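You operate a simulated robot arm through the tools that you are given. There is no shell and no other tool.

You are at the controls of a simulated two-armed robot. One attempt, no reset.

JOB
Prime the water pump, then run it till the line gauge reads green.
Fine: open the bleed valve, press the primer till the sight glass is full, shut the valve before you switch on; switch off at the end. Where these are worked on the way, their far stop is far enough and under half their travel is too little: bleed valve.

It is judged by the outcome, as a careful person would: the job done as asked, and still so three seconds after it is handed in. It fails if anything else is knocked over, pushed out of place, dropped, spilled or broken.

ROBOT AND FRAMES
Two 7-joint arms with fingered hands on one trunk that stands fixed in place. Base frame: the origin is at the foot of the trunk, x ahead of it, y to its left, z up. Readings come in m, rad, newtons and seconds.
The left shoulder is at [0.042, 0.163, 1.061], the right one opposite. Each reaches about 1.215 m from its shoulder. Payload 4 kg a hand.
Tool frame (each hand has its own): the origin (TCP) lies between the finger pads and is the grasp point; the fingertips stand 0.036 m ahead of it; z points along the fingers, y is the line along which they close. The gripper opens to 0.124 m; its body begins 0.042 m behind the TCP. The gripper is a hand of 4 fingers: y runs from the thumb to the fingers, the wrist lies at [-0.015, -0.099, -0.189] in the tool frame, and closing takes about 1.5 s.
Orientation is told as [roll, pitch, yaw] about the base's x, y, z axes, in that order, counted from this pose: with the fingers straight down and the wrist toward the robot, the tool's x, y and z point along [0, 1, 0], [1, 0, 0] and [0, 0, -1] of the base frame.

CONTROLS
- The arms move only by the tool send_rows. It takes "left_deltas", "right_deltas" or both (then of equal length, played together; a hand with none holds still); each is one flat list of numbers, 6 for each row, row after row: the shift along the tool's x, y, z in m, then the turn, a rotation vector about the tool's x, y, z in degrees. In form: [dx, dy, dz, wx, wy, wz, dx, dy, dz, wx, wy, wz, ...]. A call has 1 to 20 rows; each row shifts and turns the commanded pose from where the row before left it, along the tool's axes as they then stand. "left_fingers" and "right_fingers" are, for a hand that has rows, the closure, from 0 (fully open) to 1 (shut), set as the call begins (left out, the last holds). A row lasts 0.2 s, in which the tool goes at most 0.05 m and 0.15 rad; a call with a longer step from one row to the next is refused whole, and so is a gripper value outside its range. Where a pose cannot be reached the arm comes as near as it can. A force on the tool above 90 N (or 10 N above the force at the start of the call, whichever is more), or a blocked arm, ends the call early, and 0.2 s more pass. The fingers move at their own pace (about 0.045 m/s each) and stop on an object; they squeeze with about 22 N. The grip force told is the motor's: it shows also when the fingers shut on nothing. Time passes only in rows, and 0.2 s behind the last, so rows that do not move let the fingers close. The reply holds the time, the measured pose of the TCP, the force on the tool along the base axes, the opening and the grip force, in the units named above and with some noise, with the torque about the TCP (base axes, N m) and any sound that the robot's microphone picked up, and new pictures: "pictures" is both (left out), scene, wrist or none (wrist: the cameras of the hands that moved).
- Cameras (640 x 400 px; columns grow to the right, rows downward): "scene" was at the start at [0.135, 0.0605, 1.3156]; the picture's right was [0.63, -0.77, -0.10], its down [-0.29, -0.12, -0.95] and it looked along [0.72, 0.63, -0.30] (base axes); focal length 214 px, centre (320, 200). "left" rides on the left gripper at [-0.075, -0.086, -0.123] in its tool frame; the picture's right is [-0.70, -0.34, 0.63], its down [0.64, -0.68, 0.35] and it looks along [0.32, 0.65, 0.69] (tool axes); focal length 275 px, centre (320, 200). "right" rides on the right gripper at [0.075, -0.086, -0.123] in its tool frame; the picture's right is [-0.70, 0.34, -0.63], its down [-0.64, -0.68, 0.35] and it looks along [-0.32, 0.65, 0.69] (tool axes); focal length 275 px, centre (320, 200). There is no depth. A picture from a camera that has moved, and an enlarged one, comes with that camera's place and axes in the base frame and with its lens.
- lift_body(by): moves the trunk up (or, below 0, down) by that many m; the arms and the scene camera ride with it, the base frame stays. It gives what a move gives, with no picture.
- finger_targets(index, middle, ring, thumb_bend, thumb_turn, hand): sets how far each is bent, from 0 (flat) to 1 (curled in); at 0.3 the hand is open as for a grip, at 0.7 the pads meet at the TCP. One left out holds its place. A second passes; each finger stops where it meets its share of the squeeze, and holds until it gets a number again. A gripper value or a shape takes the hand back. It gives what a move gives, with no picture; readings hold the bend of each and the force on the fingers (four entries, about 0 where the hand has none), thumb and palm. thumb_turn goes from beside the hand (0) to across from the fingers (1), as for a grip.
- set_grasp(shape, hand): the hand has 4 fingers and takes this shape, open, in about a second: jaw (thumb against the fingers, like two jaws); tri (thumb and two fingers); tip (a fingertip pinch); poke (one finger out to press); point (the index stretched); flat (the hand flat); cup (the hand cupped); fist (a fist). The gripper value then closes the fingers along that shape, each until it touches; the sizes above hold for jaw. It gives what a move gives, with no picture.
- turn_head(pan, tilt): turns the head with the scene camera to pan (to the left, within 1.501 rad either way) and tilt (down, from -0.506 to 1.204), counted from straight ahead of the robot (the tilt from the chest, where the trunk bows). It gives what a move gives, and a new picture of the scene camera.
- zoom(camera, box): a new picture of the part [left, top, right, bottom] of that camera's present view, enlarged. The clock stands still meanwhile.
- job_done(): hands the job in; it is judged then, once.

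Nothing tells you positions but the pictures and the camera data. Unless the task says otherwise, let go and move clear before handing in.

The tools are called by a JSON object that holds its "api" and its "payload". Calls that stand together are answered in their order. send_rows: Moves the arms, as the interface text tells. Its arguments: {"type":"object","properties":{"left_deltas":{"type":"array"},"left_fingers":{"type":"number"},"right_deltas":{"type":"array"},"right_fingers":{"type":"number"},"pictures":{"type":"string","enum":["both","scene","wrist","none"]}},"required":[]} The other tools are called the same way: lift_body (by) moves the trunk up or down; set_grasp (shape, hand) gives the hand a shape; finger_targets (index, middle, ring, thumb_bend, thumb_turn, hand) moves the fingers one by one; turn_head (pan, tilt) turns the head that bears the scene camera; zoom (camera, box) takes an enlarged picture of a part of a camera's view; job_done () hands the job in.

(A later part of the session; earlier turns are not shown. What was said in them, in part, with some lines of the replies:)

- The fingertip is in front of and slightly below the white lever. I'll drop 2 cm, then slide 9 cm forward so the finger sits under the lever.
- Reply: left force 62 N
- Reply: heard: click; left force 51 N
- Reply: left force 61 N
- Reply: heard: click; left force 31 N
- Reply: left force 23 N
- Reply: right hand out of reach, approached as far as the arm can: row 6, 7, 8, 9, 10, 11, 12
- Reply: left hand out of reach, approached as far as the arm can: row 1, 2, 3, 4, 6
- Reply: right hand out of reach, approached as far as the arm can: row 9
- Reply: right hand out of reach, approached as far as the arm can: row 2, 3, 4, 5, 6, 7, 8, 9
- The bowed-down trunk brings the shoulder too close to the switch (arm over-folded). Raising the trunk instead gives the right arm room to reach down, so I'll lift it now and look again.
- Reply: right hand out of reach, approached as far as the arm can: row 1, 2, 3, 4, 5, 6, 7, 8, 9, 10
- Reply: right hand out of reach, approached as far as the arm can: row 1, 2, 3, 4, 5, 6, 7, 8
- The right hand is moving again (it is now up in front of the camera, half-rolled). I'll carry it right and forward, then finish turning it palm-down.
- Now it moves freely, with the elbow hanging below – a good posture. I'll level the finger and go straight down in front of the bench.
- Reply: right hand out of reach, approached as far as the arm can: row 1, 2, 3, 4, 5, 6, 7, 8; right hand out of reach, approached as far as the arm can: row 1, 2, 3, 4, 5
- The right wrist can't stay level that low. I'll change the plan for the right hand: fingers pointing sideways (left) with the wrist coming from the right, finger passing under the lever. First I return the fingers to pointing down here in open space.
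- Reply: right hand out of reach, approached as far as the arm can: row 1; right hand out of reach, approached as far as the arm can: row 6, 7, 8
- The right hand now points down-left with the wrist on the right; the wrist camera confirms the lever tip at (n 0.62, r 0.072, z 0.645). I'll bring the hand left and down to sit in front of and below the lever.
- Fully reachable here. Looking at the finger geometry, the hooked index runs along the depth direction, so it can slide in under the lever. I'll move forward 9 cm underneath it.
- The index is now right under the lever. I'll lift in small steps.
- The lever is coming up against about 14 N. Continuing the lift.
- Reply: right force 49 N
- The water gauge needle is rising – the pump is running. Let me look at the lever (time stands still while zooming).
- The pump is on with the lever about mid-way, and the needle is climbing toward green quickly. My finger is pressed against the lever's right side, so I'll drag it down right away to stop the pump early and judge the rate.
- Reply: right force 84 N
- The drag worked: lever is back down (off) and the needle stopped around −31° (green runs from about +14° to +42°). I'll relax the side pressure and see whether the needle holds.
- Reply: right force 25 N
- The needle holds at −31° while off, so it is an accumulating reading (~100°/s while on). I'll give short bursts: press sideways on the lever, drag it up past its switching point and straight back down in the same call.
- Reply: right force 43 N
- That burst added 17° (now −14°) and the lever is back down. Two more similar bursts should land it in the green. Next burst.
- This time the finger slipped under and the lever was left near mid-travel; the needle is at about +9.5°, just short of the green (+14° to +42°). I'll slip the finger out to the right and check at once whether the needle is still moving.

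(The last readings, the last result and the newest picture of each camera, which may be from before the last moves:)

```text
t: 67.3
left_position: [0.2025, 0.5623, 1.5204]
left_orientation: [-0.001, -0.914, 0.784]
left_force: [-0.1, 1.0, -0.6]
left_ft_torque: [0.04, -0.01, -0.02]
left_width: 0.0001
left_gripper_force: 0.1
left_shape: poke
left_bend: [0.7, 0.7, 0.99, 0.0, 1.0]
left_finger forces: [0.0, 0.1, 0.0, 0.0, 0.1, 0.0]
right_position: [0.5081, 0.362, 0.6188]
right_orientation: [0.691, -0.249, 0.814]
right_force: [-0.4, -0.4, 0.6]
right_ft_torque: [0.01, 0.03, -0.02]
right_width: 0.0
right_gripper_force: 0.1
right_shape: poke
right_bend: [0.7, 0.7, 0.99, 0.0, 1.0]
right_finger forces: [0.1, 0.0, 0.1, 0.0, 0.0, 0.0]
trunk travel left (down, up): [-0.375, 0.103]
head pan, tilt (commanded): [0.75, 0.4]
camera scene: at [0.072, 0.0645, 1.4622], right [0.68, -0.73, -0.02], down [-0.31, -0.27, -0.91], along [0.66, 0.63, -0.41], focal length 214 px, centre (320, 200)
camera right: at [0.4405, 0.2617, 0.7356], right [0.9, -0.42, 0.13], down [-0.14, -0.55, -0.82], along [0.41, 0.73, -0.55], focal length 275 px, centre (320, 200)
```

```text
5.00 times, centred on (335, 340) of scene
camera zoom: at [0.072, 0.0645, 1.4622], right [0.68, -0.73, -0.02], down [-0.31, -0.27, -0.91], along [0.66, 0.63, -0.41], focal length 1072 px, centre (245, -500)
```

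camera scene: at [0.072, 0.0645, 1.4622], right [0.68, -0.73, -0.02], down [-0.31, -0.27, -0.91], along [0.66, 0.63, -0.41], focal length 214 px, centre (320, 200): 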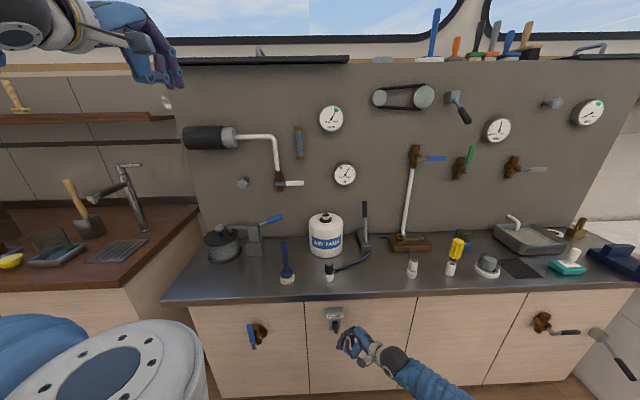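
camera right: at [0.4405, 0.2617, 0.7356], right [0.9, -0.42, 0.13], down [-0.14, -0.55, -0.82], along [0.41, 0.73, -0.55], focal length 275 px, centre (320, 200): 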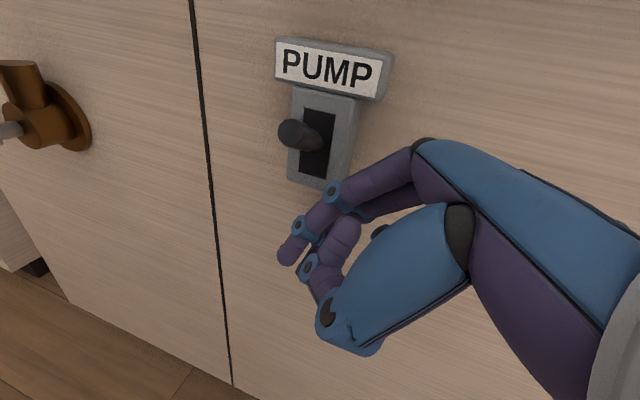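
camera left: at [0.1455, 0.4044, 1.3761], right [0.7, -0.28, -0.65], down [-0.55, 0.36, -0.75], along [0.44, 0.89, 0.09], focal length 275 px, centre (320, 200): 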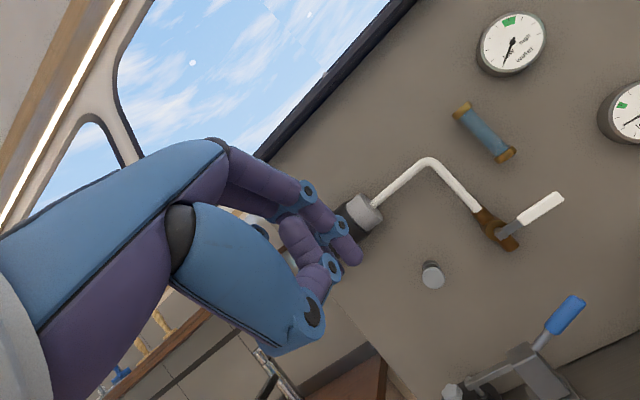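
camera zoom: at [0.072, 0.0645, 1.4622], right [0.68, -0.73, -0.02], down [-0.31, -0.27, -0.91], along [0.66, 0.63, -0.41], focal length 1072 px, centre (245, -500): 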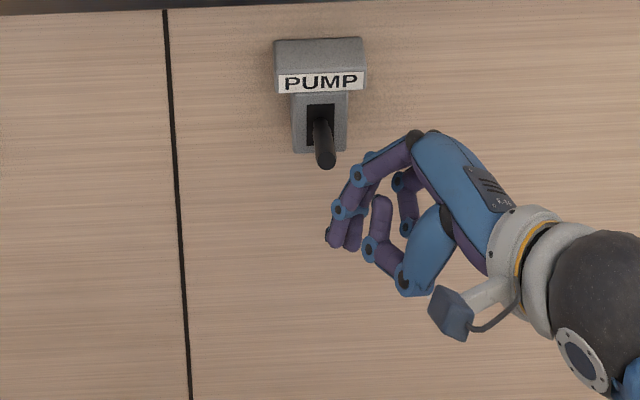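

The needle sits right on the centre tick of the green band. Now I must switch off: finger up beside/above the lever, then press left and drag it down, in one quick call.

{"api": "send_rows", "payload": {"right_deltas": [0.0308, 0.0018, -0.0368, 0, 0, 0, -0.0016, -0.0056, 0.0302, 0, 0, 0, -0.0185, -0.0085, 0.0288, 0, 0, 0], "pictures": "both"}}

{"api": "zoom", "payload": {"camera": "scene", "box": [310, 95, 360, 145]}}

{"api": "zoom", "payload": {"camera": "right", "box": [240, 40, 440, 260]}}

{"api": "zoom", "payload": {"camera": "scene", "box": [300, 300, 370, 380]}}

```text
t: 68.1
left_position: [0.2019, 0.5618, 1.5184]
left_orientation: [-0.001, -0.916, 0.786]
left_force: [-0.1, -0.2, -0.3]
left_ft_torque: [-0.01, 0.0, 0.01]
left_width: 0.0
left_gripper_force: 0.1
left_shape: poke
left_bend: [0.7, 0.7, 0.99, 0.0, 1.0]
left_finger forces: [0.0, 0.1, 0.0, 0.1, 0.0, 0.0]
right_position: [0.4836, 0.3704, 0.6036]
right_orientation: [0.69, -0.25, 0.813]
right_force: [0.1, 0.6, 0.3]
right_ft_torque: [-0.02, 0.01, -0.01]
right_width: 0.0
right_gripper_force: 0.1
right_shape: poke
right_bend: [0.7, 0.7, 0.99, 0.0, 1.0]
right_finger forces: [0.0, 0.0, 0.0, 0.1, 0.0, 0.0]
trunk travel left (down, up): [-0.375, 0.103]
head pan, tilt (commanded): [0.75, 0.4]
camera scene: at [0.0716, 0.0638, 1.4621], right [0.68, -0.73, -0.02], down [-0.31, -0.27, -0.91], along [0.66, 0.63, -0.41], focal length 214 px, centre (320, 200)
camera right: at [0.4162, 0.2686, 0.7207], right [0.9, -0.42, 0.13], down [-0.14, -0.55, -0.82], along [0.41, 0.72, -0.55], focal length 275 px, centre (320, 200)
```

scene: 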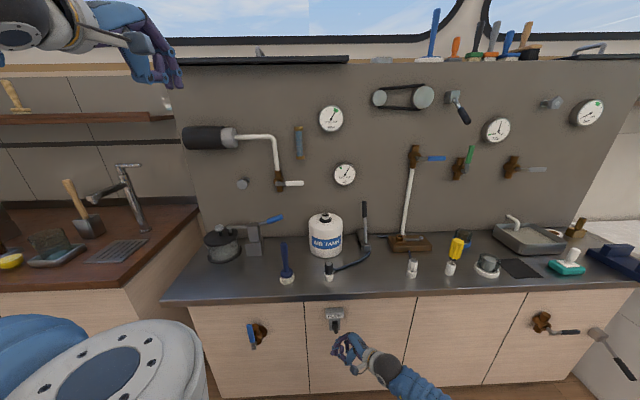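
right: 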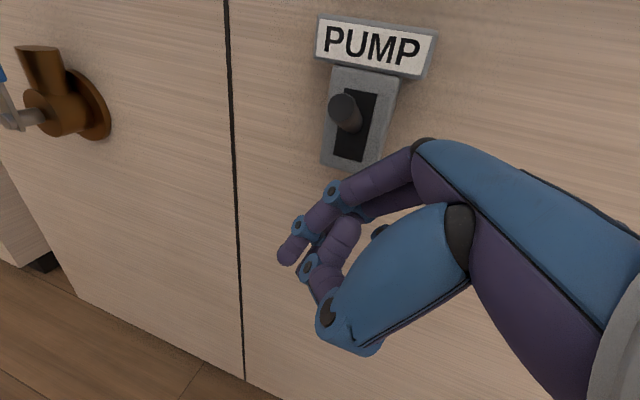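

```text
8.00 times, centred on (335, 120) of scene
camera zoom: at [0.0716, 0.0638, 1.4621], right [0.68, -0.73, -0.02], down [-0.31, -0.27, -0.91], along [0.66, 0.63, -0.41], focal length 1716 px, centre (200, 840)
```

zoom: 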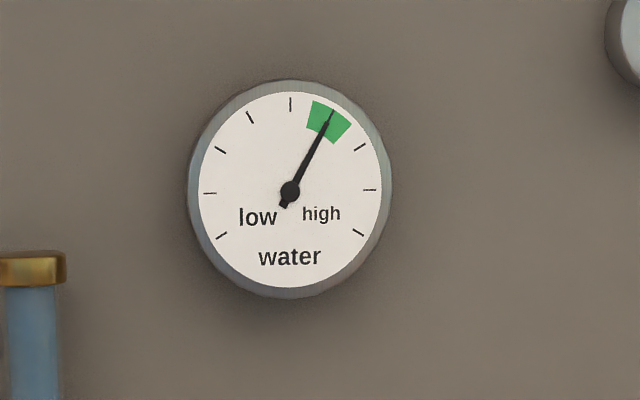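

```text
1.82 times, centred on (340, 150) of right
camera zoom: at [0.4162, 0.2686, 0.7207], right [0.9, -0.42, 0.13], down [-0.14, -0.55, -0.82], along [0.41, 0.72, -0.55], focal length 500 px, centre (284, 291)
```

zoom: 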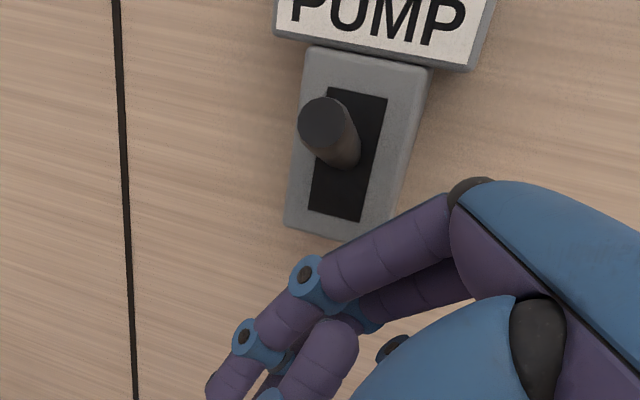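

```text
5.00 times, centred on (335, 340) of scene
camera zoom: at [0.0716, 0.0638, 1.4621], right [0.68, -0.73, -0.02], down [-0.31, -0.27, -0.91], along [0.66, 0.63, -0.41], focal length 1072 px, centre (245, -500)
```

zoom: 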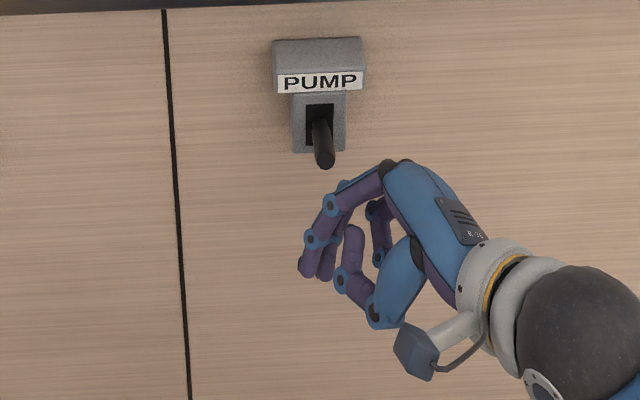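

The needle stays on the centre of green (it levels off there), so no rush; the lever is up at about z 0.687. To press it down safely I'll back off and re-orient the right hand: fingers forward-down at 45°, so the hand stays clear of the counter lip.

{"api": "send_rows", "payload": {"right_deltas": [0.0059, -0.0323, -0.0057, 0, 0, 0, 0.0059, -0.0323, -0.0057, 0, 0, 0, 0.0059, -0.0323, -0.0057, 0, 0, 0, 0, 0, 0, 0, -7.9, 0, 0, 0, 0, 0, -7.9, 0, 0, 0, 0, 0, -7.9, 0, 0, 0, 0, 0, -7.9, 0, 0, 0, 0, 0, -7.9, 0, 0, 0, 0, -7.5, 0, 0, 0, 0, 0, -7.5, 0, 0, 0, 0, 0, -7.5, 0, 0, 0, 0, 0, -7.5, 0, 0], "pictures": "both"}}

{"api": "zoom", "payload": {"camera": "scene", "box": [310, 95, 360, 145]}}

```text
t: 70.5
left_position: [0.2006, 0.5623, 1.5174]
left_orientation: [0.003, -0.918, 0.785]
left_force: [-0.4, 0.1, 0.4]
left_ft_torque: [0.02, -0.03, -0.02]
left_width: 0.0001
left_gripper_force: 0.0
left_shape: poke
left_bend: [0.7, 0.7, 0.99, 0.0, 1.0]
left_finger forces: [0.0, 0.1, 0.0, 0.0, 0.0, 0.1]
right_position: [0.5152, 0.2787, 0.6673]
right_orientation: [0.268, -0.704, 0.738]
right_force: [0.9, 0.2, -0.1]
right_ft_torque: [-0.02, 0.02, -0.05]
right_width: 0.0
right_gripper_force: 0.0
right_shape: poke
right_bend: [0.7, 0.7, 0.99, 0.0, 1.0]
right_finger forces: [0.0, 0.0, 0.0, 0.0, 0.1, 0.0]
right hand out of reach, approached as far as the arm can: row 6, 7, 8, 12
trunk travel left (down, up): [-0.375, 0.103]
head pan, tilt (commanded): [0.75, 0.4]
stopped in row 12 (right hand): the arm was blocked; the commanded pose is now the measured one
camera scene: at [0.0705, 0.0647, 1.4609], right [0.68, -0.73, -0.02], down [-0.31, -0.27, -0.91], along [0.66, 0.63, -0.41], focal length 214 px, centre (320, 200)
camera right: at [0.3729, 0.2038, 0.7181], right [0.55, -0.63, 0.54], down [0.21, -0.52, -0.83], along [0.81, 0.57, -0.15], focal length 275 px, centre (320, 200)
```

scene: 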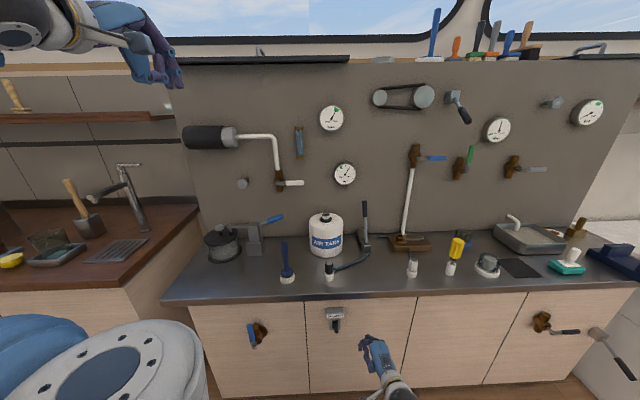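
right: 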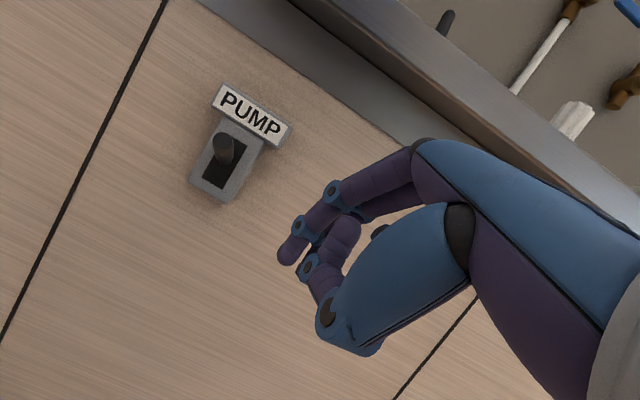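

```text
8.00 times, centred on (335, 120) of scene
camera zoom: at [0.0705, 0.0647, 1.4609], right [0.68, -0.73, -0.02], down [-0.31, -0.27, -0.91], along [0.66, 0.63, -0.41], focal length 1716 px, centre (200, 840)
```

zoom: 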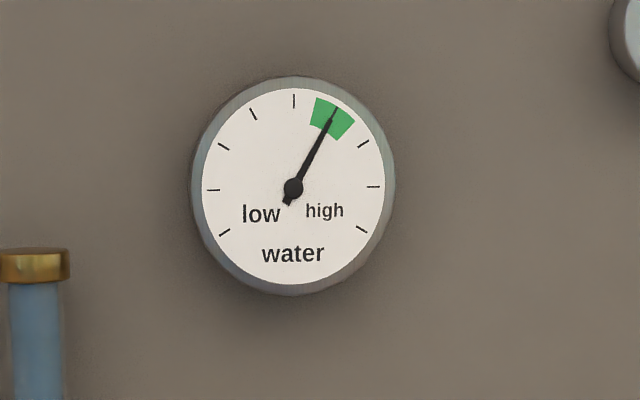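

The arm stopped at a limit but the present hand tilt (about 40° forward-down) is good enough. I'll raise the hand, then shift left above the lever, checking reach.

{"api": "send_rows", "payload": {"right_deltas": [0.0081, 0.0259, -0.0294, 0, 0, 0, 0.0081, 0.0259, -0.0294, 0, 0, 0, 0.0457, -0.0017, 0.011, 0, 0, 0, 0.0457, -0.0017, 0.011, 0, 0, 0], "pictures": "both"}}

{"api": "zoom", "payload": {"camera": "scene", "box": [290, 290, 390, 390]}}

```text
t: 71.7
left_position: [0.2024, 0.5623, 1.5204]
left_orientation: [0.002, -0.914, 0.781]
left_force: [0.1, 0.2, 0.3]
left_ft_torque: [-0.01, 0.03, -0.02]
left_width: 0.0002
left_gripper_force: 0.0
left_shape: poke
left_bend: [0.7, 0.7, 0.99, 0.0, 1.0]
left_finger forces: [0.1, 0.1, 0.0, 0.0, 0.0, 0.0]
right_position: [0.5065, 0.2852, 0.7245]
right_orientation: [0.254, -0.682, 0.774]
right_force: [-0.5, 0.4, 0.4]
right_ft_torque: [0.03, 0.0, -0.03]
right_width: 0.0
right_gripper_force: 0.0
right_shape: poke
right_bend: [0.7, 0.7, 0.99, 0.0, 1.0]
right_finger forces: [0.0, 0.0, 0.0, 0.0, 0.0, 0.1]
right hand out of reach, approached as far as the arm can: row 3, 4
trunk travel left (down, up): [-0.375, 0.103]
head pan, tilt (commanded): [0.75, 0.4]
stopped in row 4 (right hand): the arm was blocked; the commanded pose is now the measured one
camera scene: at [0.0714, 0.0641, 1.4618], right [0.68, -0.73, -0.02], down [-0.31, -0.27, -0.91], along [0.66, 0.63, -0.41], focal length 214 px, centre (320, 200)
camera right: at [0.3677, 0.2082, 0.7775], right [0.57, -0.61, 0.55], down [0.22, -0.54, -0.81], along [0.79, 0.59, -0.17], focal length 275 px, centre (320, 200)
```

scene: 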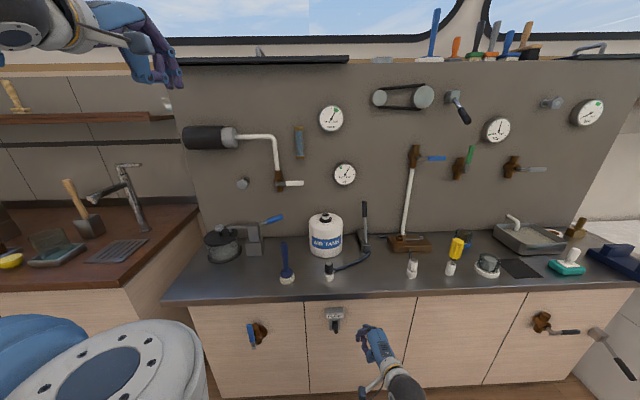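
right: 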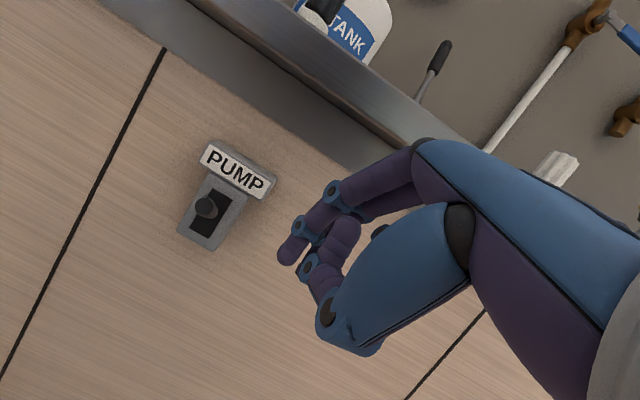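

```text
4.00 times, centred on (340, 340) of scene
camera zoom: at [0.0714, 0.0641, 1.4618], right [0.68, -0.73, -0.02], down [-0.31, -0.27, -0.91], along [0.66, 0.63, -0.41], focal length 858 px, centre (240, -360)
```

zoom: 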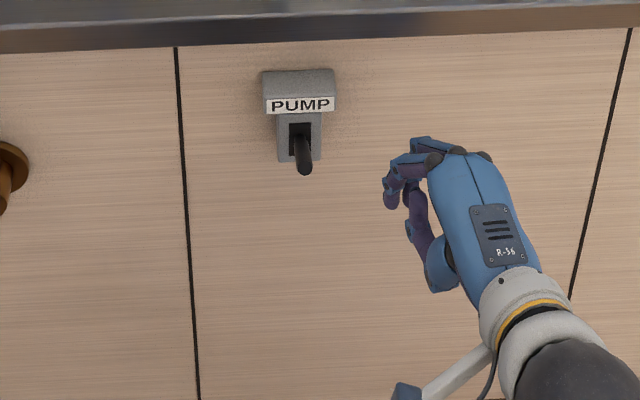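

That posture can't go further left, so I'll return to the sideways hand orientation that reached well. Back off, then rotate back.

{"api": "send_rows", "payload": {"right_deltas": [0, -0.026, -0.02, 0, 0, 0, 0, -0.026, -0.02, 0, 0, 0, 0, 0, 0, 8, 0, 0, 0, 0, 0, 8, 0, 0, 0, 0, 0, 8, 0, 0, 0, 0, 0, 0, 8, 0, 0, 0, 0, 0, 8, 0, 0, 0, 0, 0, 8, 0], "pictures": "wrist"}}

```text
t: 73.5
left_position: [0.2019, 0.5615, 1.5181]
left_orientation: [0.001, -0.915, 0.782]
left_force: [0.2, -1.1, -0.1]
left_ft_torque: [-0.01, -0.01, 0.02]
left_width: 0.0
left_gripper_force: 0.0
left_shape: poke
left_bend: [0.7, 0.7, 0.99, 0.0, 1.0]
left_finger forces: [0.1, 0.0, 0.0, 0.0, 0.0, 0.0]
right_position: [0.4652, 0.235, 0.721]
right_orientation: [0.63, -0.269, 0.88]
right_force: [-0.5, 0.2, -0.1]
right_ft_torque: [0.0, -0.01, 0.01]
right_width: 0.0
right_gripper_force: 0.1
right_shape: poke
right_bend: [0.7, 0.7, 0.99, 0.0, 1.0]
right_finger forces: [0.0, 0.0, 0.0, 0.0, 0.1, 0.0]
trunk travel left (down, up): [-0.375, 0.103]
head pan, tilt (commanded): [0.75, 0.4]
camera right: at [0.3963, 0.1341, 0.8363], right [0.91, -0.37, 0.19], down [-0.06, -0.57, -0.82], along [0.41, 0.73, -0.55], focal length 275 px, centre (320, 200)
```

right: 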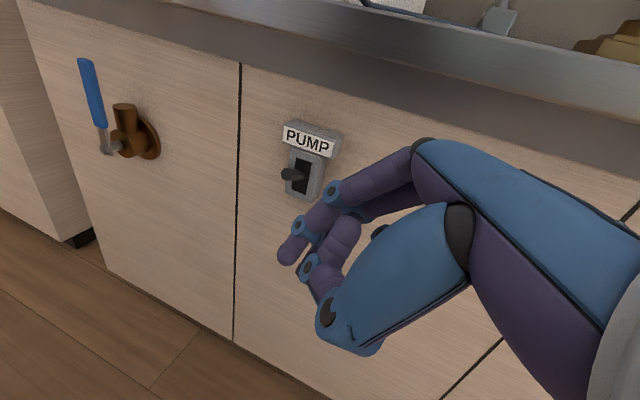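

The needle has long settled on green. Lever tip confirmed at (n 0.62, r 0.072, z 0.686). I'll bring the fingertip above and slightly right of the lever.

{"api": "send_rows", "payload": {"right_deltas": [0.0198, 0.0213, 0.0107, 0, 0, 0, 0.0198, 0.0213, 0.0107, 0, 0, 0, -0.0088, 0.0365, 0.006, 0, 0, 0], "pictures": "both"}}

{"api": "zoom", "payload": {"camera": "right", "box": [220, 80, 440, 280]}}

{"api": "zoom", "payload": {"camera": "scene", "box": [290, 290, 390, 390]}}

```text
t: 74.3
left_position: [0.2038, 0.5623, 1.5181]
left_orientation: [0.001, -0.917, 0.784]
left_force: [-0.3, 0.9, -0.2]
left_ft_torque: [0.0, -0.01, 0.0]
left_width: 0.0001
left_gripper_force: 0.1
left_shape: poke
left_bend: [0.7, 0.7, 0.99, 0.0, 1.0]
left_finger forces: [0.0, 0.0, 0.0, 0.0, 0.1, 0.0]
right_position: [0.4839, 0.3205, 0.7367]
right_orientation: [0.626, -0.27, 0.882]
right_force: [0.2, 0.7, 0.3]
right_ft_torque: [0.0, -0.03, 0.01]
right_width: 0.0
right_gripper_force: 0.2
right_shape: poke
right_bend: [0.7, 0.7, 0.99, 0.0, 1.0]
right_finger forces: [0.0, 0.0, 0.0, 0.0, 0.0, 0.0]
trunk travel left (down, up): [-0.375, 0.103]
head pan, tilt (commanded): [0.75, 0.4]
camera scene: at [0.0725, 0.0652, 1.4621], right [0.68, -0.73, -0.02], down [-0.31, -0.27, -0.91], along [0.66, 0.63, -0.41], focal length 214 px, centre (320, 200)
camera right: at [0.4153, 0.2202, 0.8517], right [0.91, -0.37, 0.19], down [-0.06, -0.58, -0.82], along [0.41, 0.73, -0.55], focal length 275 px, centre (320, 200)
```

scene: 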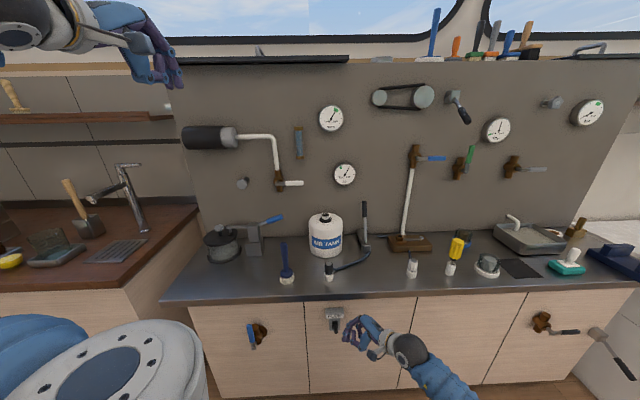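
right: 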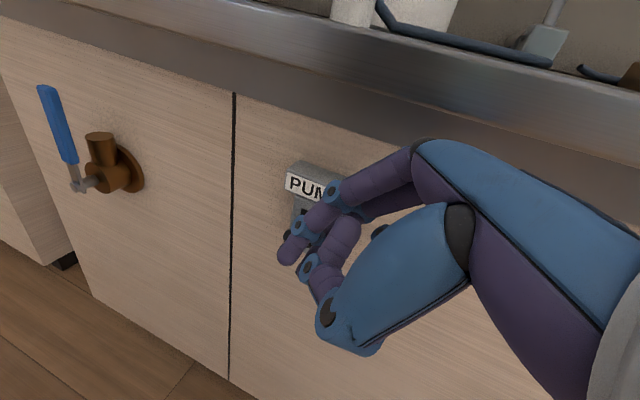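

```text
2.00 times, centred on (330, 180) of right
camera zoom: at [0.4153, 0.2202, 0.8517], right [0.91, -0.37, 0.19], down [-0.06, -0.58, -0.82], along [0.41, 0.73, -0.55], focal length 551 px, centre (300, 240)
```

zoom: 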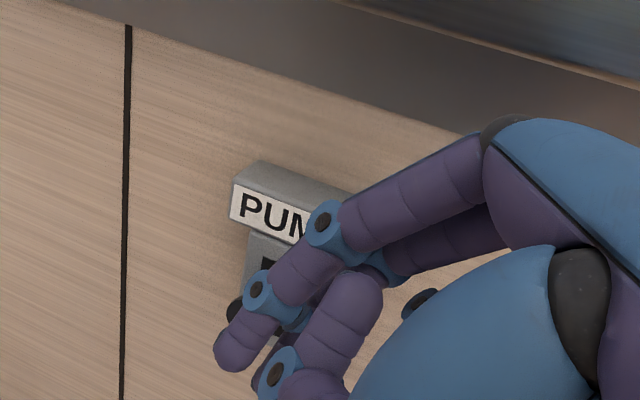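

```text
4.00 times, centred on (340, 340) of scene
camera zoom: at [0.0725, 0.0652, 1.4621], right [0.68, -0.73, -0.02], down [-0.31, -0.27, -0.91], along [0.66, 0.63, -0.41], focal length 858 px, centre (240, -360)
```

zoom: 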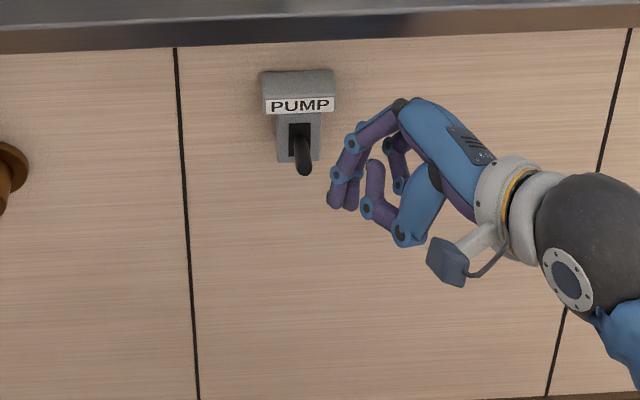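

{"api": "send_rows", "payload": {"right_deltas": [0.0176, 0.0032, 0.0062, 0, 0, 0, -0.0086, 0.0355, 0.0059, 0, 0, 0], "pictures": "wrist"}}

{"api": "zoom", "payload": {"camera": "right", "box": [220, 80, 440, 280]}}

{"api": "zoom", "payload": {"camera": "scene", "box": [300, 290, 380, 370]}}

```text
t: 74.9
left_position: [0.2047, 0.5628, 1.5188]
left_orientation: [-0.001, -0.914, 0.784]
left_force: [-0.2, -0.1, 0.6]
left_ft_torque: [0.0, 0.0, -0.02]
left_width: 0.0
left_gripper_force: 0.1
left_shape: poke
left_bend: [0.7, 0.7, 0.99, 0.0, 1.0]
left_finger forces: [0.0, 0.1, 0.0, 0.1, 0.1, 0.0]
right_position: [0.4952, 0.3579, 0.7445]
right_orientation: [0.627, -0.268, 0.883]
right_force: [1.0, -1.0, 0.2]
right_ft_torque: [0.0, 0.01, -0.02]
right_width: 0.0
right_gripper_force: 0.0
right_shape: poke
right_bend: [0.7, 0.7, 0.99, 0.0, 1.0]
right_finger forces: [0.0, 0.0, 0.0, 0.1, 0.0, 0.1]
trunk travel left (down, up): [-0.375, 0.103]
head pan, tilt (commanded): [0.75, 0.4]
camera right: at [0.4258, 0.2582, 0.8593], right [0.91, -0.37, 0.19], down [-0.06, -0.58, -0.82], along [0.41, 0.73, -0.55], focal length 275 px, centre (320, 200)
```

right: 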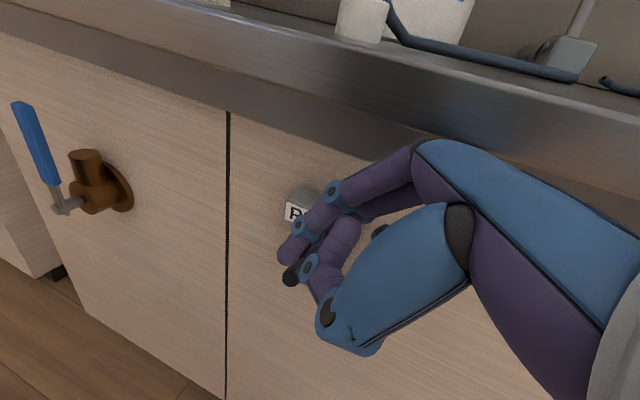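

```text
2.00 times, centred on (330, 180) of right
camera zoom: at [0.4258, 0.2582, 0.8593], right [0.91, -0.37, 0.19], down [-0.06, -0.58, -0.82], along [0.41, 0.73, -0.55], focal length 551 px, centre (300, 240)
```

zoom: 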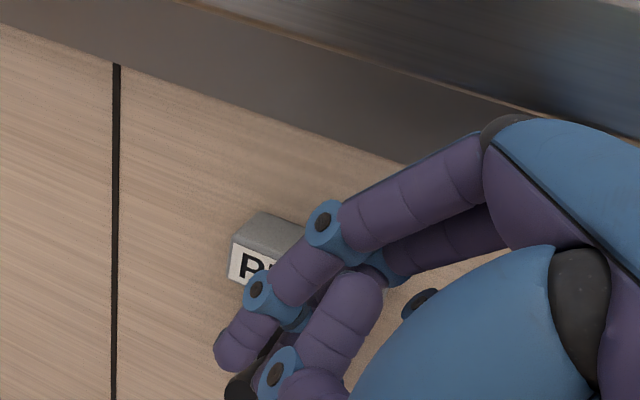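

```text
5.00 times, centred on (340, 330) of scene
camera zoom: at [0.0724, 0.0652, 1.4621], right [0.68, -0.73, -0.02], down [-0.31, -0.27, -0.91], along [0.66, 0.63, -0.41], focal length 1072 px, centre (220, -450)
```

zoom: 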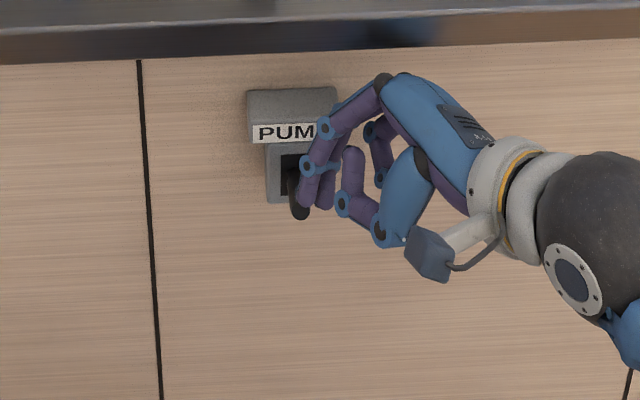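

The index fingertip is above the lever now. Pressing straight down.

{"api": "send_rows", "payload": {"right_deltas": [-0.009, -0.005, 0.0174, 0, 0, 0, -0.009, -0.005, 0.0174, 0, 0, 0], "pictures": "wrist"}}

{"api": "zoom", "payload": {"camera": "right", "box": [220, 80, 440, 280]}}

{"api": "zoom", "payload": {"camera": "scene", "box": [300, 290, 380, 370]}}

```text
t: 75.5
left_position: [0.2016, 0.5619, 1.5204]
left_orientation: [0.001, -0.915, 0.787]
left_force: [-0.7, 0.2, -0.7]
left_ft_torque: [0.01, 0.02, 0.0]
left_width: 0.0003
left_gripper_force: 0.2
left_shape: poke
left_bend: [0.7, 0.7, 0.99, 0.0, 1.0]
left_finger forces: [0.0, 0.0, 0.1, 0.0, 0.0, 0.1]
right_position: [0.4893, 0.3641, 0.7044]
right_orientation: [0.627, -0.27, 0.884]
right_force: [1.0, -1.2, 0.1]
right_ft_torque: [0.0, 0.0, -0.03]
right_width: 0.0001
right_gripper_force: 0.0
right_shape: poke
right_bend: [0.7, 0.7, 0.99, 0.0, 1.0]
right_finger forces: [0.0, 0.8, 0.0, 0.1, 0.0, 0.0]
trunk travel left (down, up): [-0.375, 0.103]
head pan, tilt (commanded): [0.75, 0.4]
camera right: at [0.4201, 0.2632, 0.8196], right [0.91, -0.37, 0.19], down [-0.06, -0.57, -0.82], along [0.41, 0.73, -0.54], focal length 275 px, centre (320, 200)
```

right: 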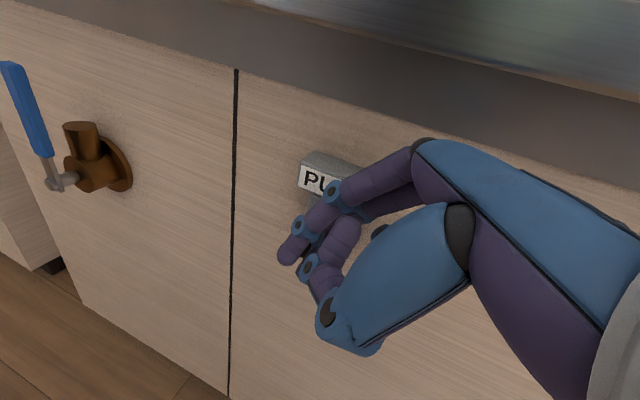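

```text
2.00 times, centred on (330, 180) of right
camera zoom: at [0.4201, 0.2632, 0.8196], right [0.91, -0.37, 0.19], down [-0.06, -0.57, -0.82], along [0.41, 0.73, -0.54], focal length 551 px, centre (300, 240)
```

zoom: 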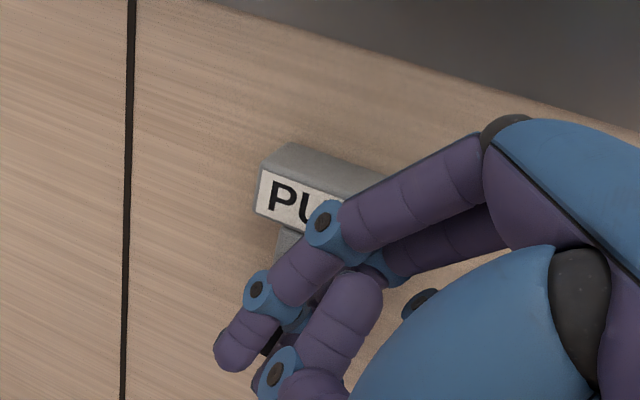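

```text
5.00 times, centred on (340, 330) of scene
camera zoom: at [0.0711, 0.0638, 1.4622], right [0.68, -0.73, -0.02], down [-0.31, -0.27, -0.91], along [0.66, 0.63, -0.41], focal length 1072 px, centre (220, -450)
```

zoom: 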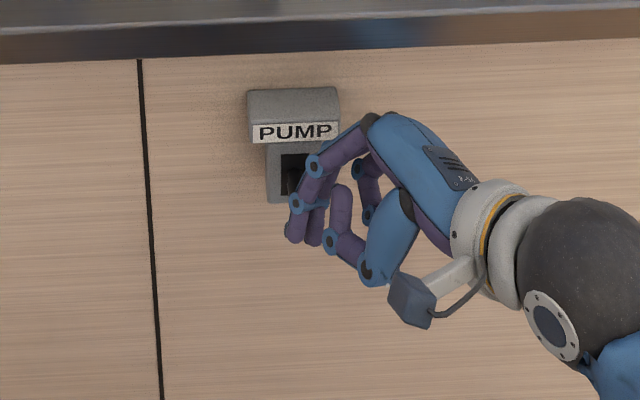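

{"api": "send_rows", "payload": {"right_deltas": [-0.0114, -0.0053, 0.0156, 0, 0, 0, -0.0114, -0.0053, 0.0156, 0, 0, 0], "pictures": "wrist"}}

{"api": "zoom", "payload": {"camera": "right", "box": [220, 80, 440, 280]}}

{"api": "zoom", "payload": {"camera": "scene", "box": [300, 290, 380, 370]}}

```text
t: 76.1
left_position: [0.2015, 0.5617, 1.5181]
left_orientation: [-0.001, -0.916, 0.784]
left_force: [-0.4, -0.2, -0.1]
left_ft_torque: [-0.01, 0.0, 0.02]
left_width: 0.0
left_gripper_force: 0.0
left_shape: poke
left_bend: [0.7, 0.7, 0.99, 0.0, 1.0]
left_finger forces: [0.0, 0.1, 0.0, 0.0, 0.0, 0.1]
right_position: [0.4917, 0.3638, 0.6652]
right_orientation: [0.625, -0.272, 0.881]
right_force: [1.9, -3.6, 3.9]
right_ft_torque: [0.06, -0.07, -0.06]
right_width: 0.0
right_gripper_force: 0.1
right_shape: poke
right_bend: [0.7, 0.7, 0.99, 0.0, 1.0]
right_finger forces: [0.0, 5.8, 0.0, 0.0, 0.1, 0.1]
trunk travel left (down, up): [-0.375, 0.103]
head pan, tilt (commanded): [0.75, 0.4]
camera right: at [0.4221, 0.2625, 0.7799], right [0.91, -0.37, 0.19], down [-0.06, -0.57, -0.82], along [0.41, 0.73, -0.54], focal length 275 px, centre (320, 200)
```

right: 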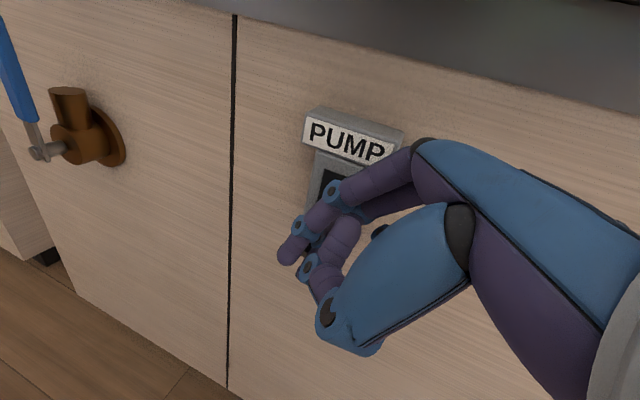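

```text
2.00 times, centred on (330, 180) of right
camera zoom: at [0.4221, 0.2625, 0.7799], right [0.91, -0.37, 0.19], down [-0.06, -0.57, -0.82], along [0.41, 0.73, -0.54], focal length 551 px, centre (300, 240)
```

zoom: 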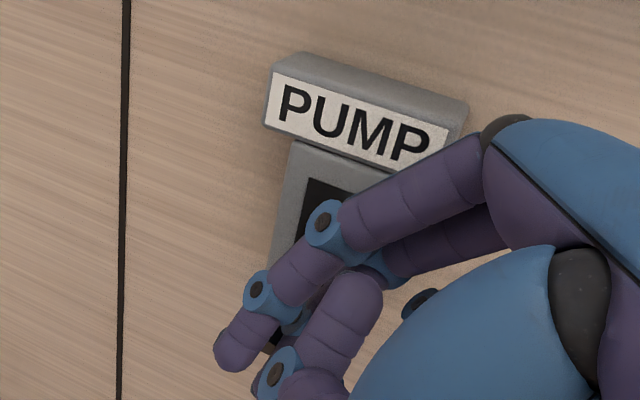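

```text
5.00 times, centred on (340, 330) of scene
camera zoom: at [0.0711, 0.0636, 1.4623], right [0.68, -0.73, -0.02], down [-0.31, -0.27, -0.91], along [0.66, 0.63, -0.41], focal length 1072 px, centre (220, -450)
```

zoom: 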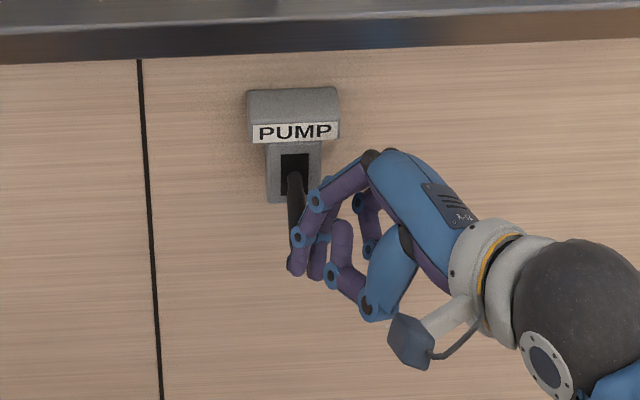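

The lever has gone down with the finger. A little more to seat it, then check.

{"api": "send_rows", "payload": {"right_deltas": [-0.0068, -0.0032, 0.0093, 0, 0, 0], "pictures": "wrist"}}

{"api": "zoom", "payload": {"camera": "scene", "box": [300, 290, 380, 370]}}

{"api": "zoom", "payload": {"camera": "scene", "box": [270, 90, 370, 200]}}

```text
t: 76.5
left_position: [0.2015, 0.5617, 1.5183]
left_orientation: [0.0, -0.915, 0.783]
left_force: [-0.1, -0.6, 0.1]
left_ft_torque: [0.05, 0.02, -0.01]
left_width: 0.0
left_gripper_force: 0.1
left_shape: poke
left_bend: [0.7, 0.7, 0.99, 0.0, 1.0]
left_finger forces: [0.1, 0.0, 0.0, 0.0, 0.1, 0.0]
right_position: [0.4911, 0.3637, 0.6508]
right_orientation: [0.625, -0.268, 0.882]
right_force: [1.4, -6.9, 0.5]
right_ft_torque: [-0.08, -0.01, -0.12]
right_width: 0.0
right_gripper_force: 0.1
right_shape: poke
right_bend: [0.7, 0.7, 0.99, 0.0, 1.0]
right_finger forces: [0.0, 7.2, 0.0, 0.0, 0.1, 0.1]
trunk travel left (down, up): [-0.375, 0.103]
head pan, tilt (commanded): [0.75, 0.4]
camera right: at [0.4217, 0.2628, 0.7666], right [0.91, -0.37, 0.19], down [-0.06, -0.58, -0.82], along [0.41, 0.73, -0.55], focal length 275 px, centre (320, 200)
```

right: 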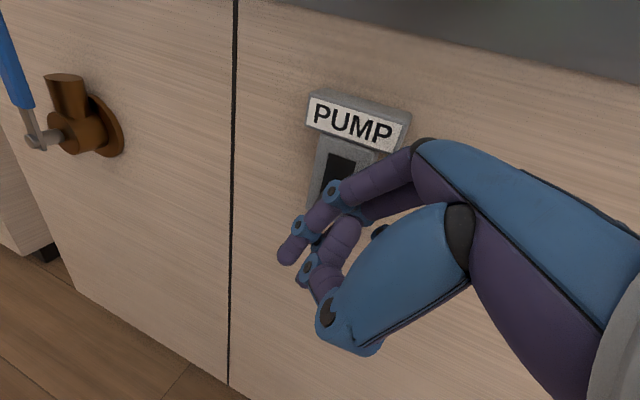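

```text
5.00 times, centred on (340, 330) of scene
camera zoom: at [0.0717, 0.064, 1.4621], right [0.68, -0.73, -0.02], down [-0.31, -0.27, -0.91], along [0.66, 0.63, -0.41], focal length 1072 px, centre (220, -450)
```

zoom: 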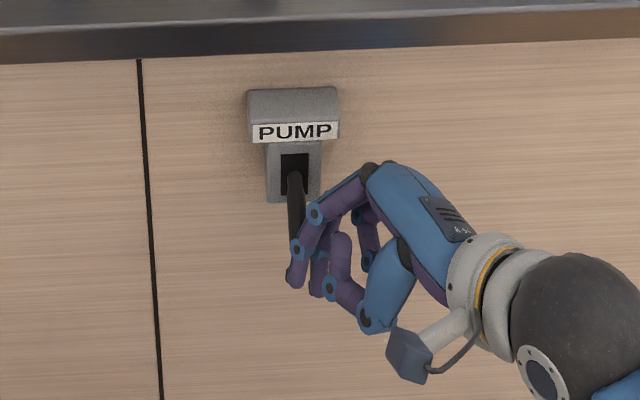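

```text
3.64 times, centred on (320, 145) of scene
camera zoom: at [0.0717, 0.064, 1.4621], right [0.68, -0.73, -0.02], down [-0.31, -0.27, -0.91], along [0.66, 0.63, -0.41], focal length 780 px, centre (320, 400)
```

zoom: 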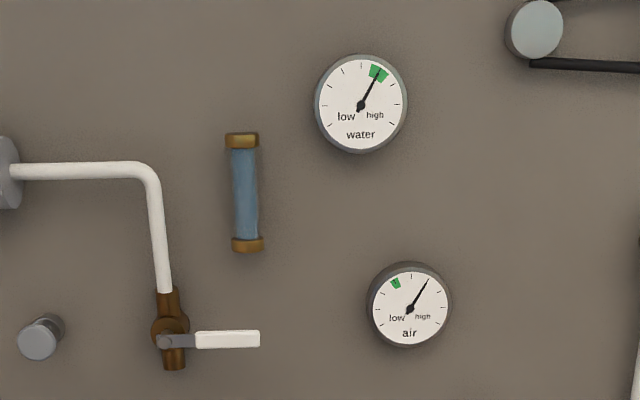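

Gauge is on green, sight glass full, bleed lever closed, and the PUMP lever is down. I'll pull the finger straight back off the lever and verify it stays down.

{"api": "send_rows", "payload": {"right_deltas": [0.0041, -0.0193, -0.0036, 0, 0, 0, 0.0081, -0.0385, -0.0072, 0, 0, 0, 0.0081, -0.0385, -0.0072, 0, 0, 0], "pictures": "both"}}

{"api": "zoom", "payload": {"camera": "scene", "box": [300, 290, 380, 370]}}

{"api": "zoom", "payload": {"camera": "right", "box": [220, 40, 440, 240]}}

{"api": "zoom", "payload": {"camera": "scene", "box": [310, 95, 360, 145]}}

```text
t: 77.3
left_position: [0.2003, 0.5621, 1.5207]
left_orientation: [0.0, -0.917, 0.784]
left_force: [-1.2, -0.8, 0.5]
left_ft_torque: [0.02, -0.01, -0.01]
left_width: 0.0
left_gripper_force: 0.0
left_shape: poke
left_bend: [0.7, 0.7, 0.99, 0.0, 1.0]
left_finger forces: [0.1, 0.0, 0.0, 0.1, 0.1, 0.1]
right_position: [0.4234, 0.2883, 0.6533]
right_orientation: [0.627, -0.272, 0.884]
right_force: [0.9, 0.0, 0.3]
right_ft_torque: [-0.01, 0.0, 0.0]
right_width: 0.0003
right_gripper_force: 0.1
right_shape: poke
right_bend: [0.7, 0.7, 0.99, 0.0, 1.0]
right_finger forces: [0.0, 0.0, 0.1, 0.0, 0.0, 0.0]
trunk travel left (down, up): [-0.375, 0.103]
head pan, tilt (commanded): [0.75, 0.4]
camera scene: at [0.0708, 0.0639, 1.4622], right [0.68, -0.73, -0.02], down [-0.31, -0.27, -0.91], along [0.66, 0.63, -0.41], focal length 214 px, centre (320, 200)
camera right: at [0.3536, 0.1875, 0.7692], right [0.91, -0.37, 0.19], down [-0.06, -0.57, -0.82], along [0.41, 0.73, -0.54], focal length 275 px, centre (320, 200)
```

scene: 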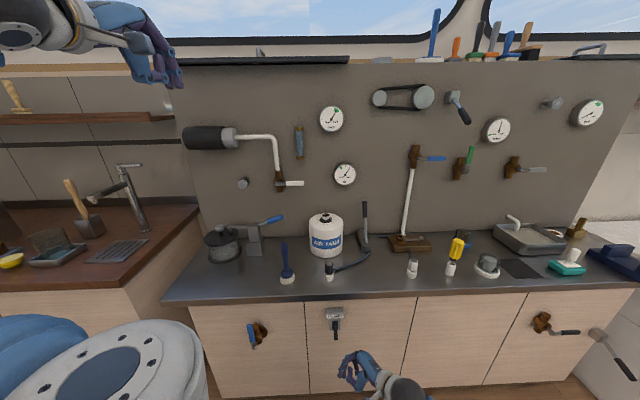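
right: 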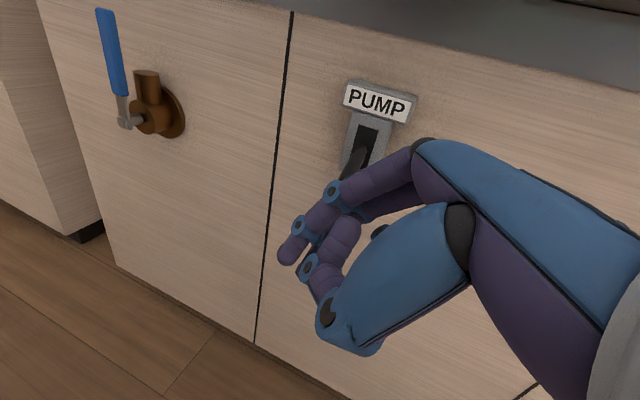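

```text
5.00 times, centred on (340, 330) of scene
camera zoom: at [0.0708, 0.0639, 1.4622], right [0.68, -0.73, -0.02], down [-0.31, -0.27, -0.91], along [0.66, 0.63, -0.41], focal length 1072 px, centre (220, -450)
```

zoom: 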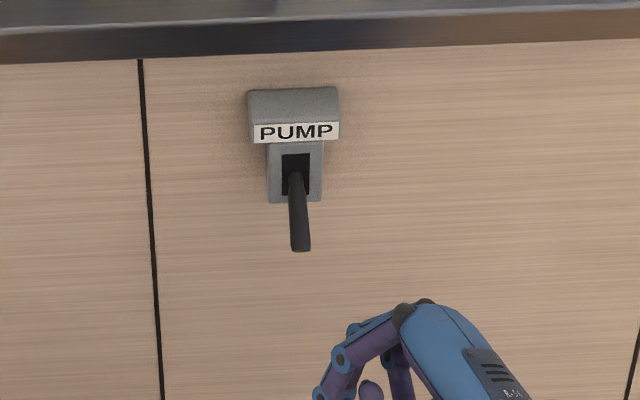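

```text
2.00 times, centred on (330, 140) of right
camera zoom: at [0.3536, 0.1875, 0.7692], right [0.91, -0.37, 0.19], down [-0.06, -0.57, -0.82], along [0.41, 0.73, -0.54], focal length 551 px, centre (300, 320)
```

zoom: 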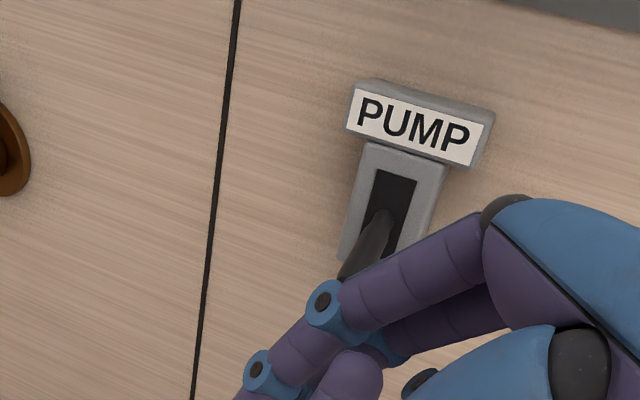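

```text
8.00 times, centred on (335, 120) of scene
camera zoom: at [0.0708, 0.0639, 1.4622], right [0.68, -0.73, -0.02], down [-0.31, -0.27, -0.91], along [0.66, 0.63, -0.41], focal length 1716 px, centre (200, 840)
```

zoom: 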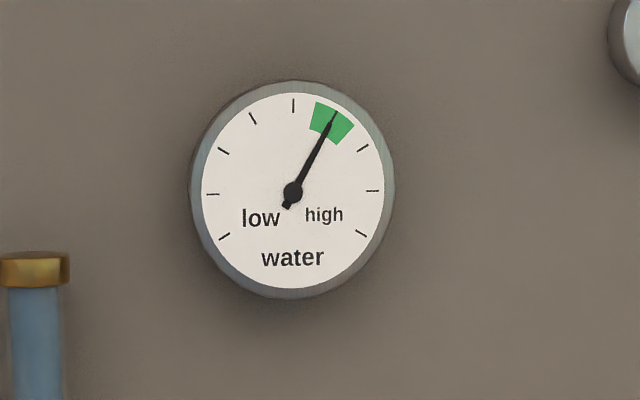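

The lever is fully down (same place as at the start), and the needle holds on green. I'll move the right hand clear and wait a few seconds to be sure everything stays put.

{"api": "send_rows", "payload": {"right_deltas": [-0.0128, -0.0311, -0.0199, 0, 0, 0, -0.0128, -0.0311, -0.0199, 0, 0, 0, 0, 0, 0, 0, 0, 0, 0, 0, 0, 0, 0, 0, 0, 0, 0, 0, 0, 0, 0, 0, 0, 0, 0, 0, 0, 0, 0, 0, 0, 0, 0, 0, 0, 0, 0, 0, 0, 0, 0, 0, 0, 0, 0, 0, 0, 0, 0, 0, 0, 0, 0, 0, 0, 0, 0, 0, 0, 0, 0, 0, 0, 0, 0, 0, 0, 0, 0, 0, 0, 0, 0, 0], "pictures": "both"}}

{"api": "zoom", "payload": {"camera": "scene", "box": [270, 90, 370, 200]}}

{"api": "zoom", "payload": {"camera": "scene", "box": [300, 290, 380, 370]}}

{"api": "zoom", "payload": {"camera": "scene", "box": [170, 180, 390, 320]}}

```text
t: 80.3
left_position: [0.2021, 0.5617, 1.5199]
left_orientation: [0.001, -0.915, 0.786]
left_force: [-1.0, 0.5, 0.6]
left_ft_torque: [-0.01, 0.03, 0.01]
left_width: 0.0
left_gripper_force: 0.0
left_shape: poke
left_bend: [0.7, 0.7, 0.99, 0.0, 1.0]
left_finger forces: [0.0, 0.0, 0.0, 0.0, 0.0, 0.0]
right_position: [0.4164, 0.2105, 0.6552]
right_orientation: [0.626, -0.272, 0.881]
right_force: [-0.1, 0.2, -0.1]
right_ft_torque: [-0.01, -0.02, -0.01]
right_width: 0.0
right_gripper_force: 0.1
right_shape: poke
right_bend: [0.7, 0.7, 0.99, 0.0, 1.0]
right_finger forces: [0.1, 0.0, 0.0, 0.0, 0.0, 0.0]
trunk travel left (down, up): [-0.375, 0.103]
head pan, tilt (commanded): [0.75, 0.4]
camera scene: at [0.0713, 0.0642, 1.4622], right [0.68, -0.73, -0.02], down [-0.31, -0.27, -0.91], along [0.66, 0.63, -0.41], focal length 214 px, centre (320, 200)
camera right: at [0.3475, 0.1107, 0.7703], right [0.91, -0.37, 0.19], down [-0.06, -0.57, -0.82], along [0.41, 0.73, -0.54], focal length 275 px, centre (320, 200)
```

scene: 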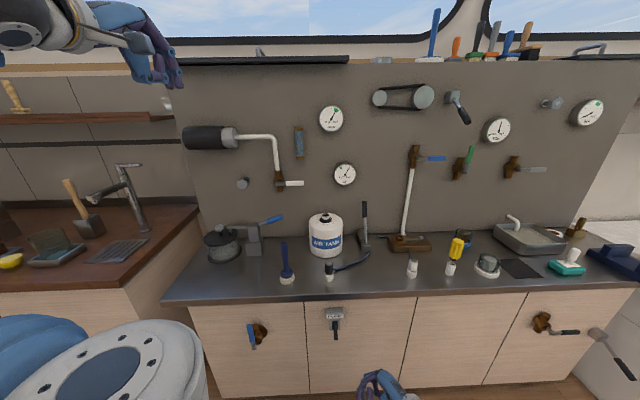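
right: 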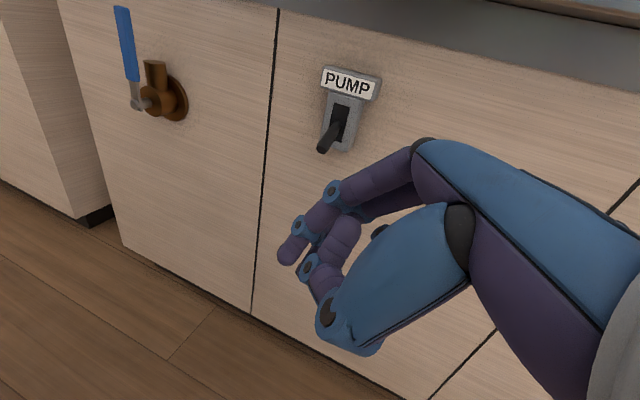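

```text
3.64 times, centred on (320, 145) of scene
camera zoom: at [0.0713, 0.0642, 1.4622], right [0.68, -0.73, -0.02], down [-0.31, -0.27, -0.91], along [0.66, 0.63, -0.41], focal length 780 px, centre (320, 400)
```

zoom: 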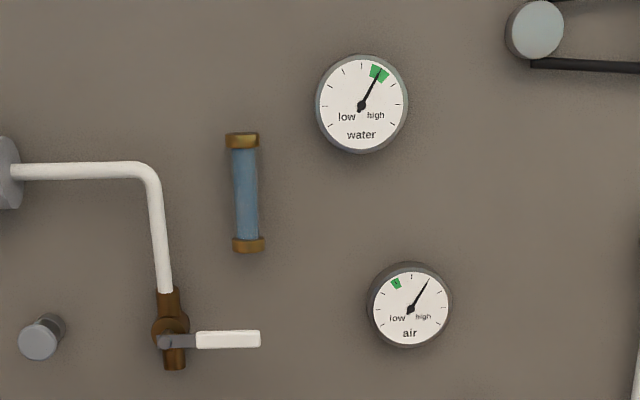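

```text
5.00 times, centred on (340, 330) of scene
camera zoom: at [0.0713, 0.0642, 1.4622], right [0.68, -0.73, -0.02], down [-0.31, -0.27, -0.91], along [0.66, 0.63, -0.41], focal length 1072 px, centre (220, -450)
```

zoom: 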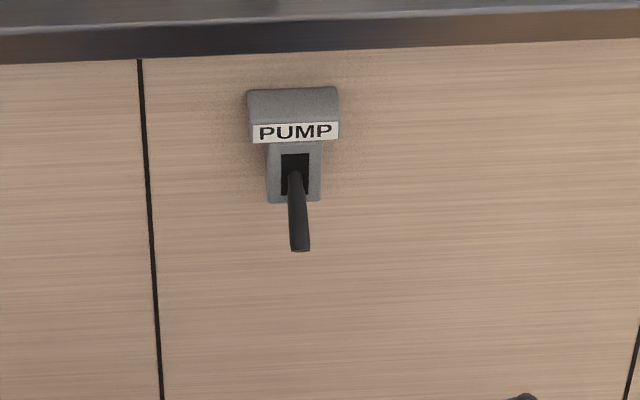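

```text
2.86 times, centred on (280, 250) of scene
camera zoom: at [0.0713, 0.0642, 1.4622], right [0.68, -0.73, -0.02], down [-0.31, -0.27, -0.91], along [0.66, 0.63, -0.41], focal length 613 px, centre (434, 57)
```

zoom: 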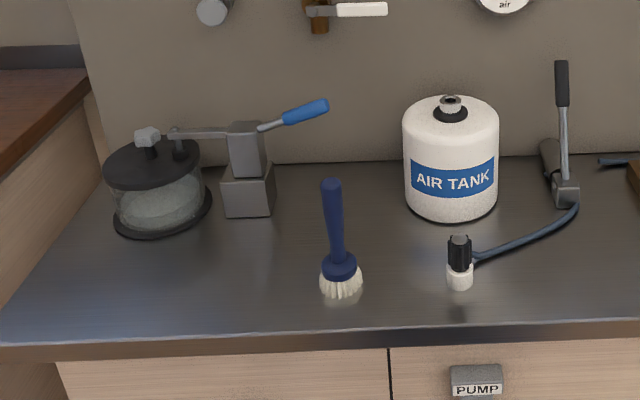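

After three seconds the water gauge still reads green. The sight glass is full, the bleed valve is shut, the PUMP lever is down (off), and both hands are clear. The rest of the bench is undisturbed, so I'm handing in.

{"api": "job_done", "payload": {}}

```text
The job is handed in.
```

The pump is primed, has been run until the water gauge reads green, and is now switched off. I've handed the job in.

- **Bleed valve:** I opened it to its stop for priming and shut it to its stop before switching on.
- **Primer:** Two strokes filled the sight glass. It was still full when I last looked.
- **Pump run:** It took two short accidental-length runs and a longer one, because the switch was hard to move cleanly and I first turned it off early. On the last run the needle levelled off in the middle of the green.
- **Switch:** The lever is back in its original down (off) position. The needle held on green for more than three seconds after switching off.
- **Air gauge:** Its needle rose together with the water gauge and now sits past its own green mark. I took it for a shared reading and left it alone.

Nothing else on the bench was moved. Both hands are clear.
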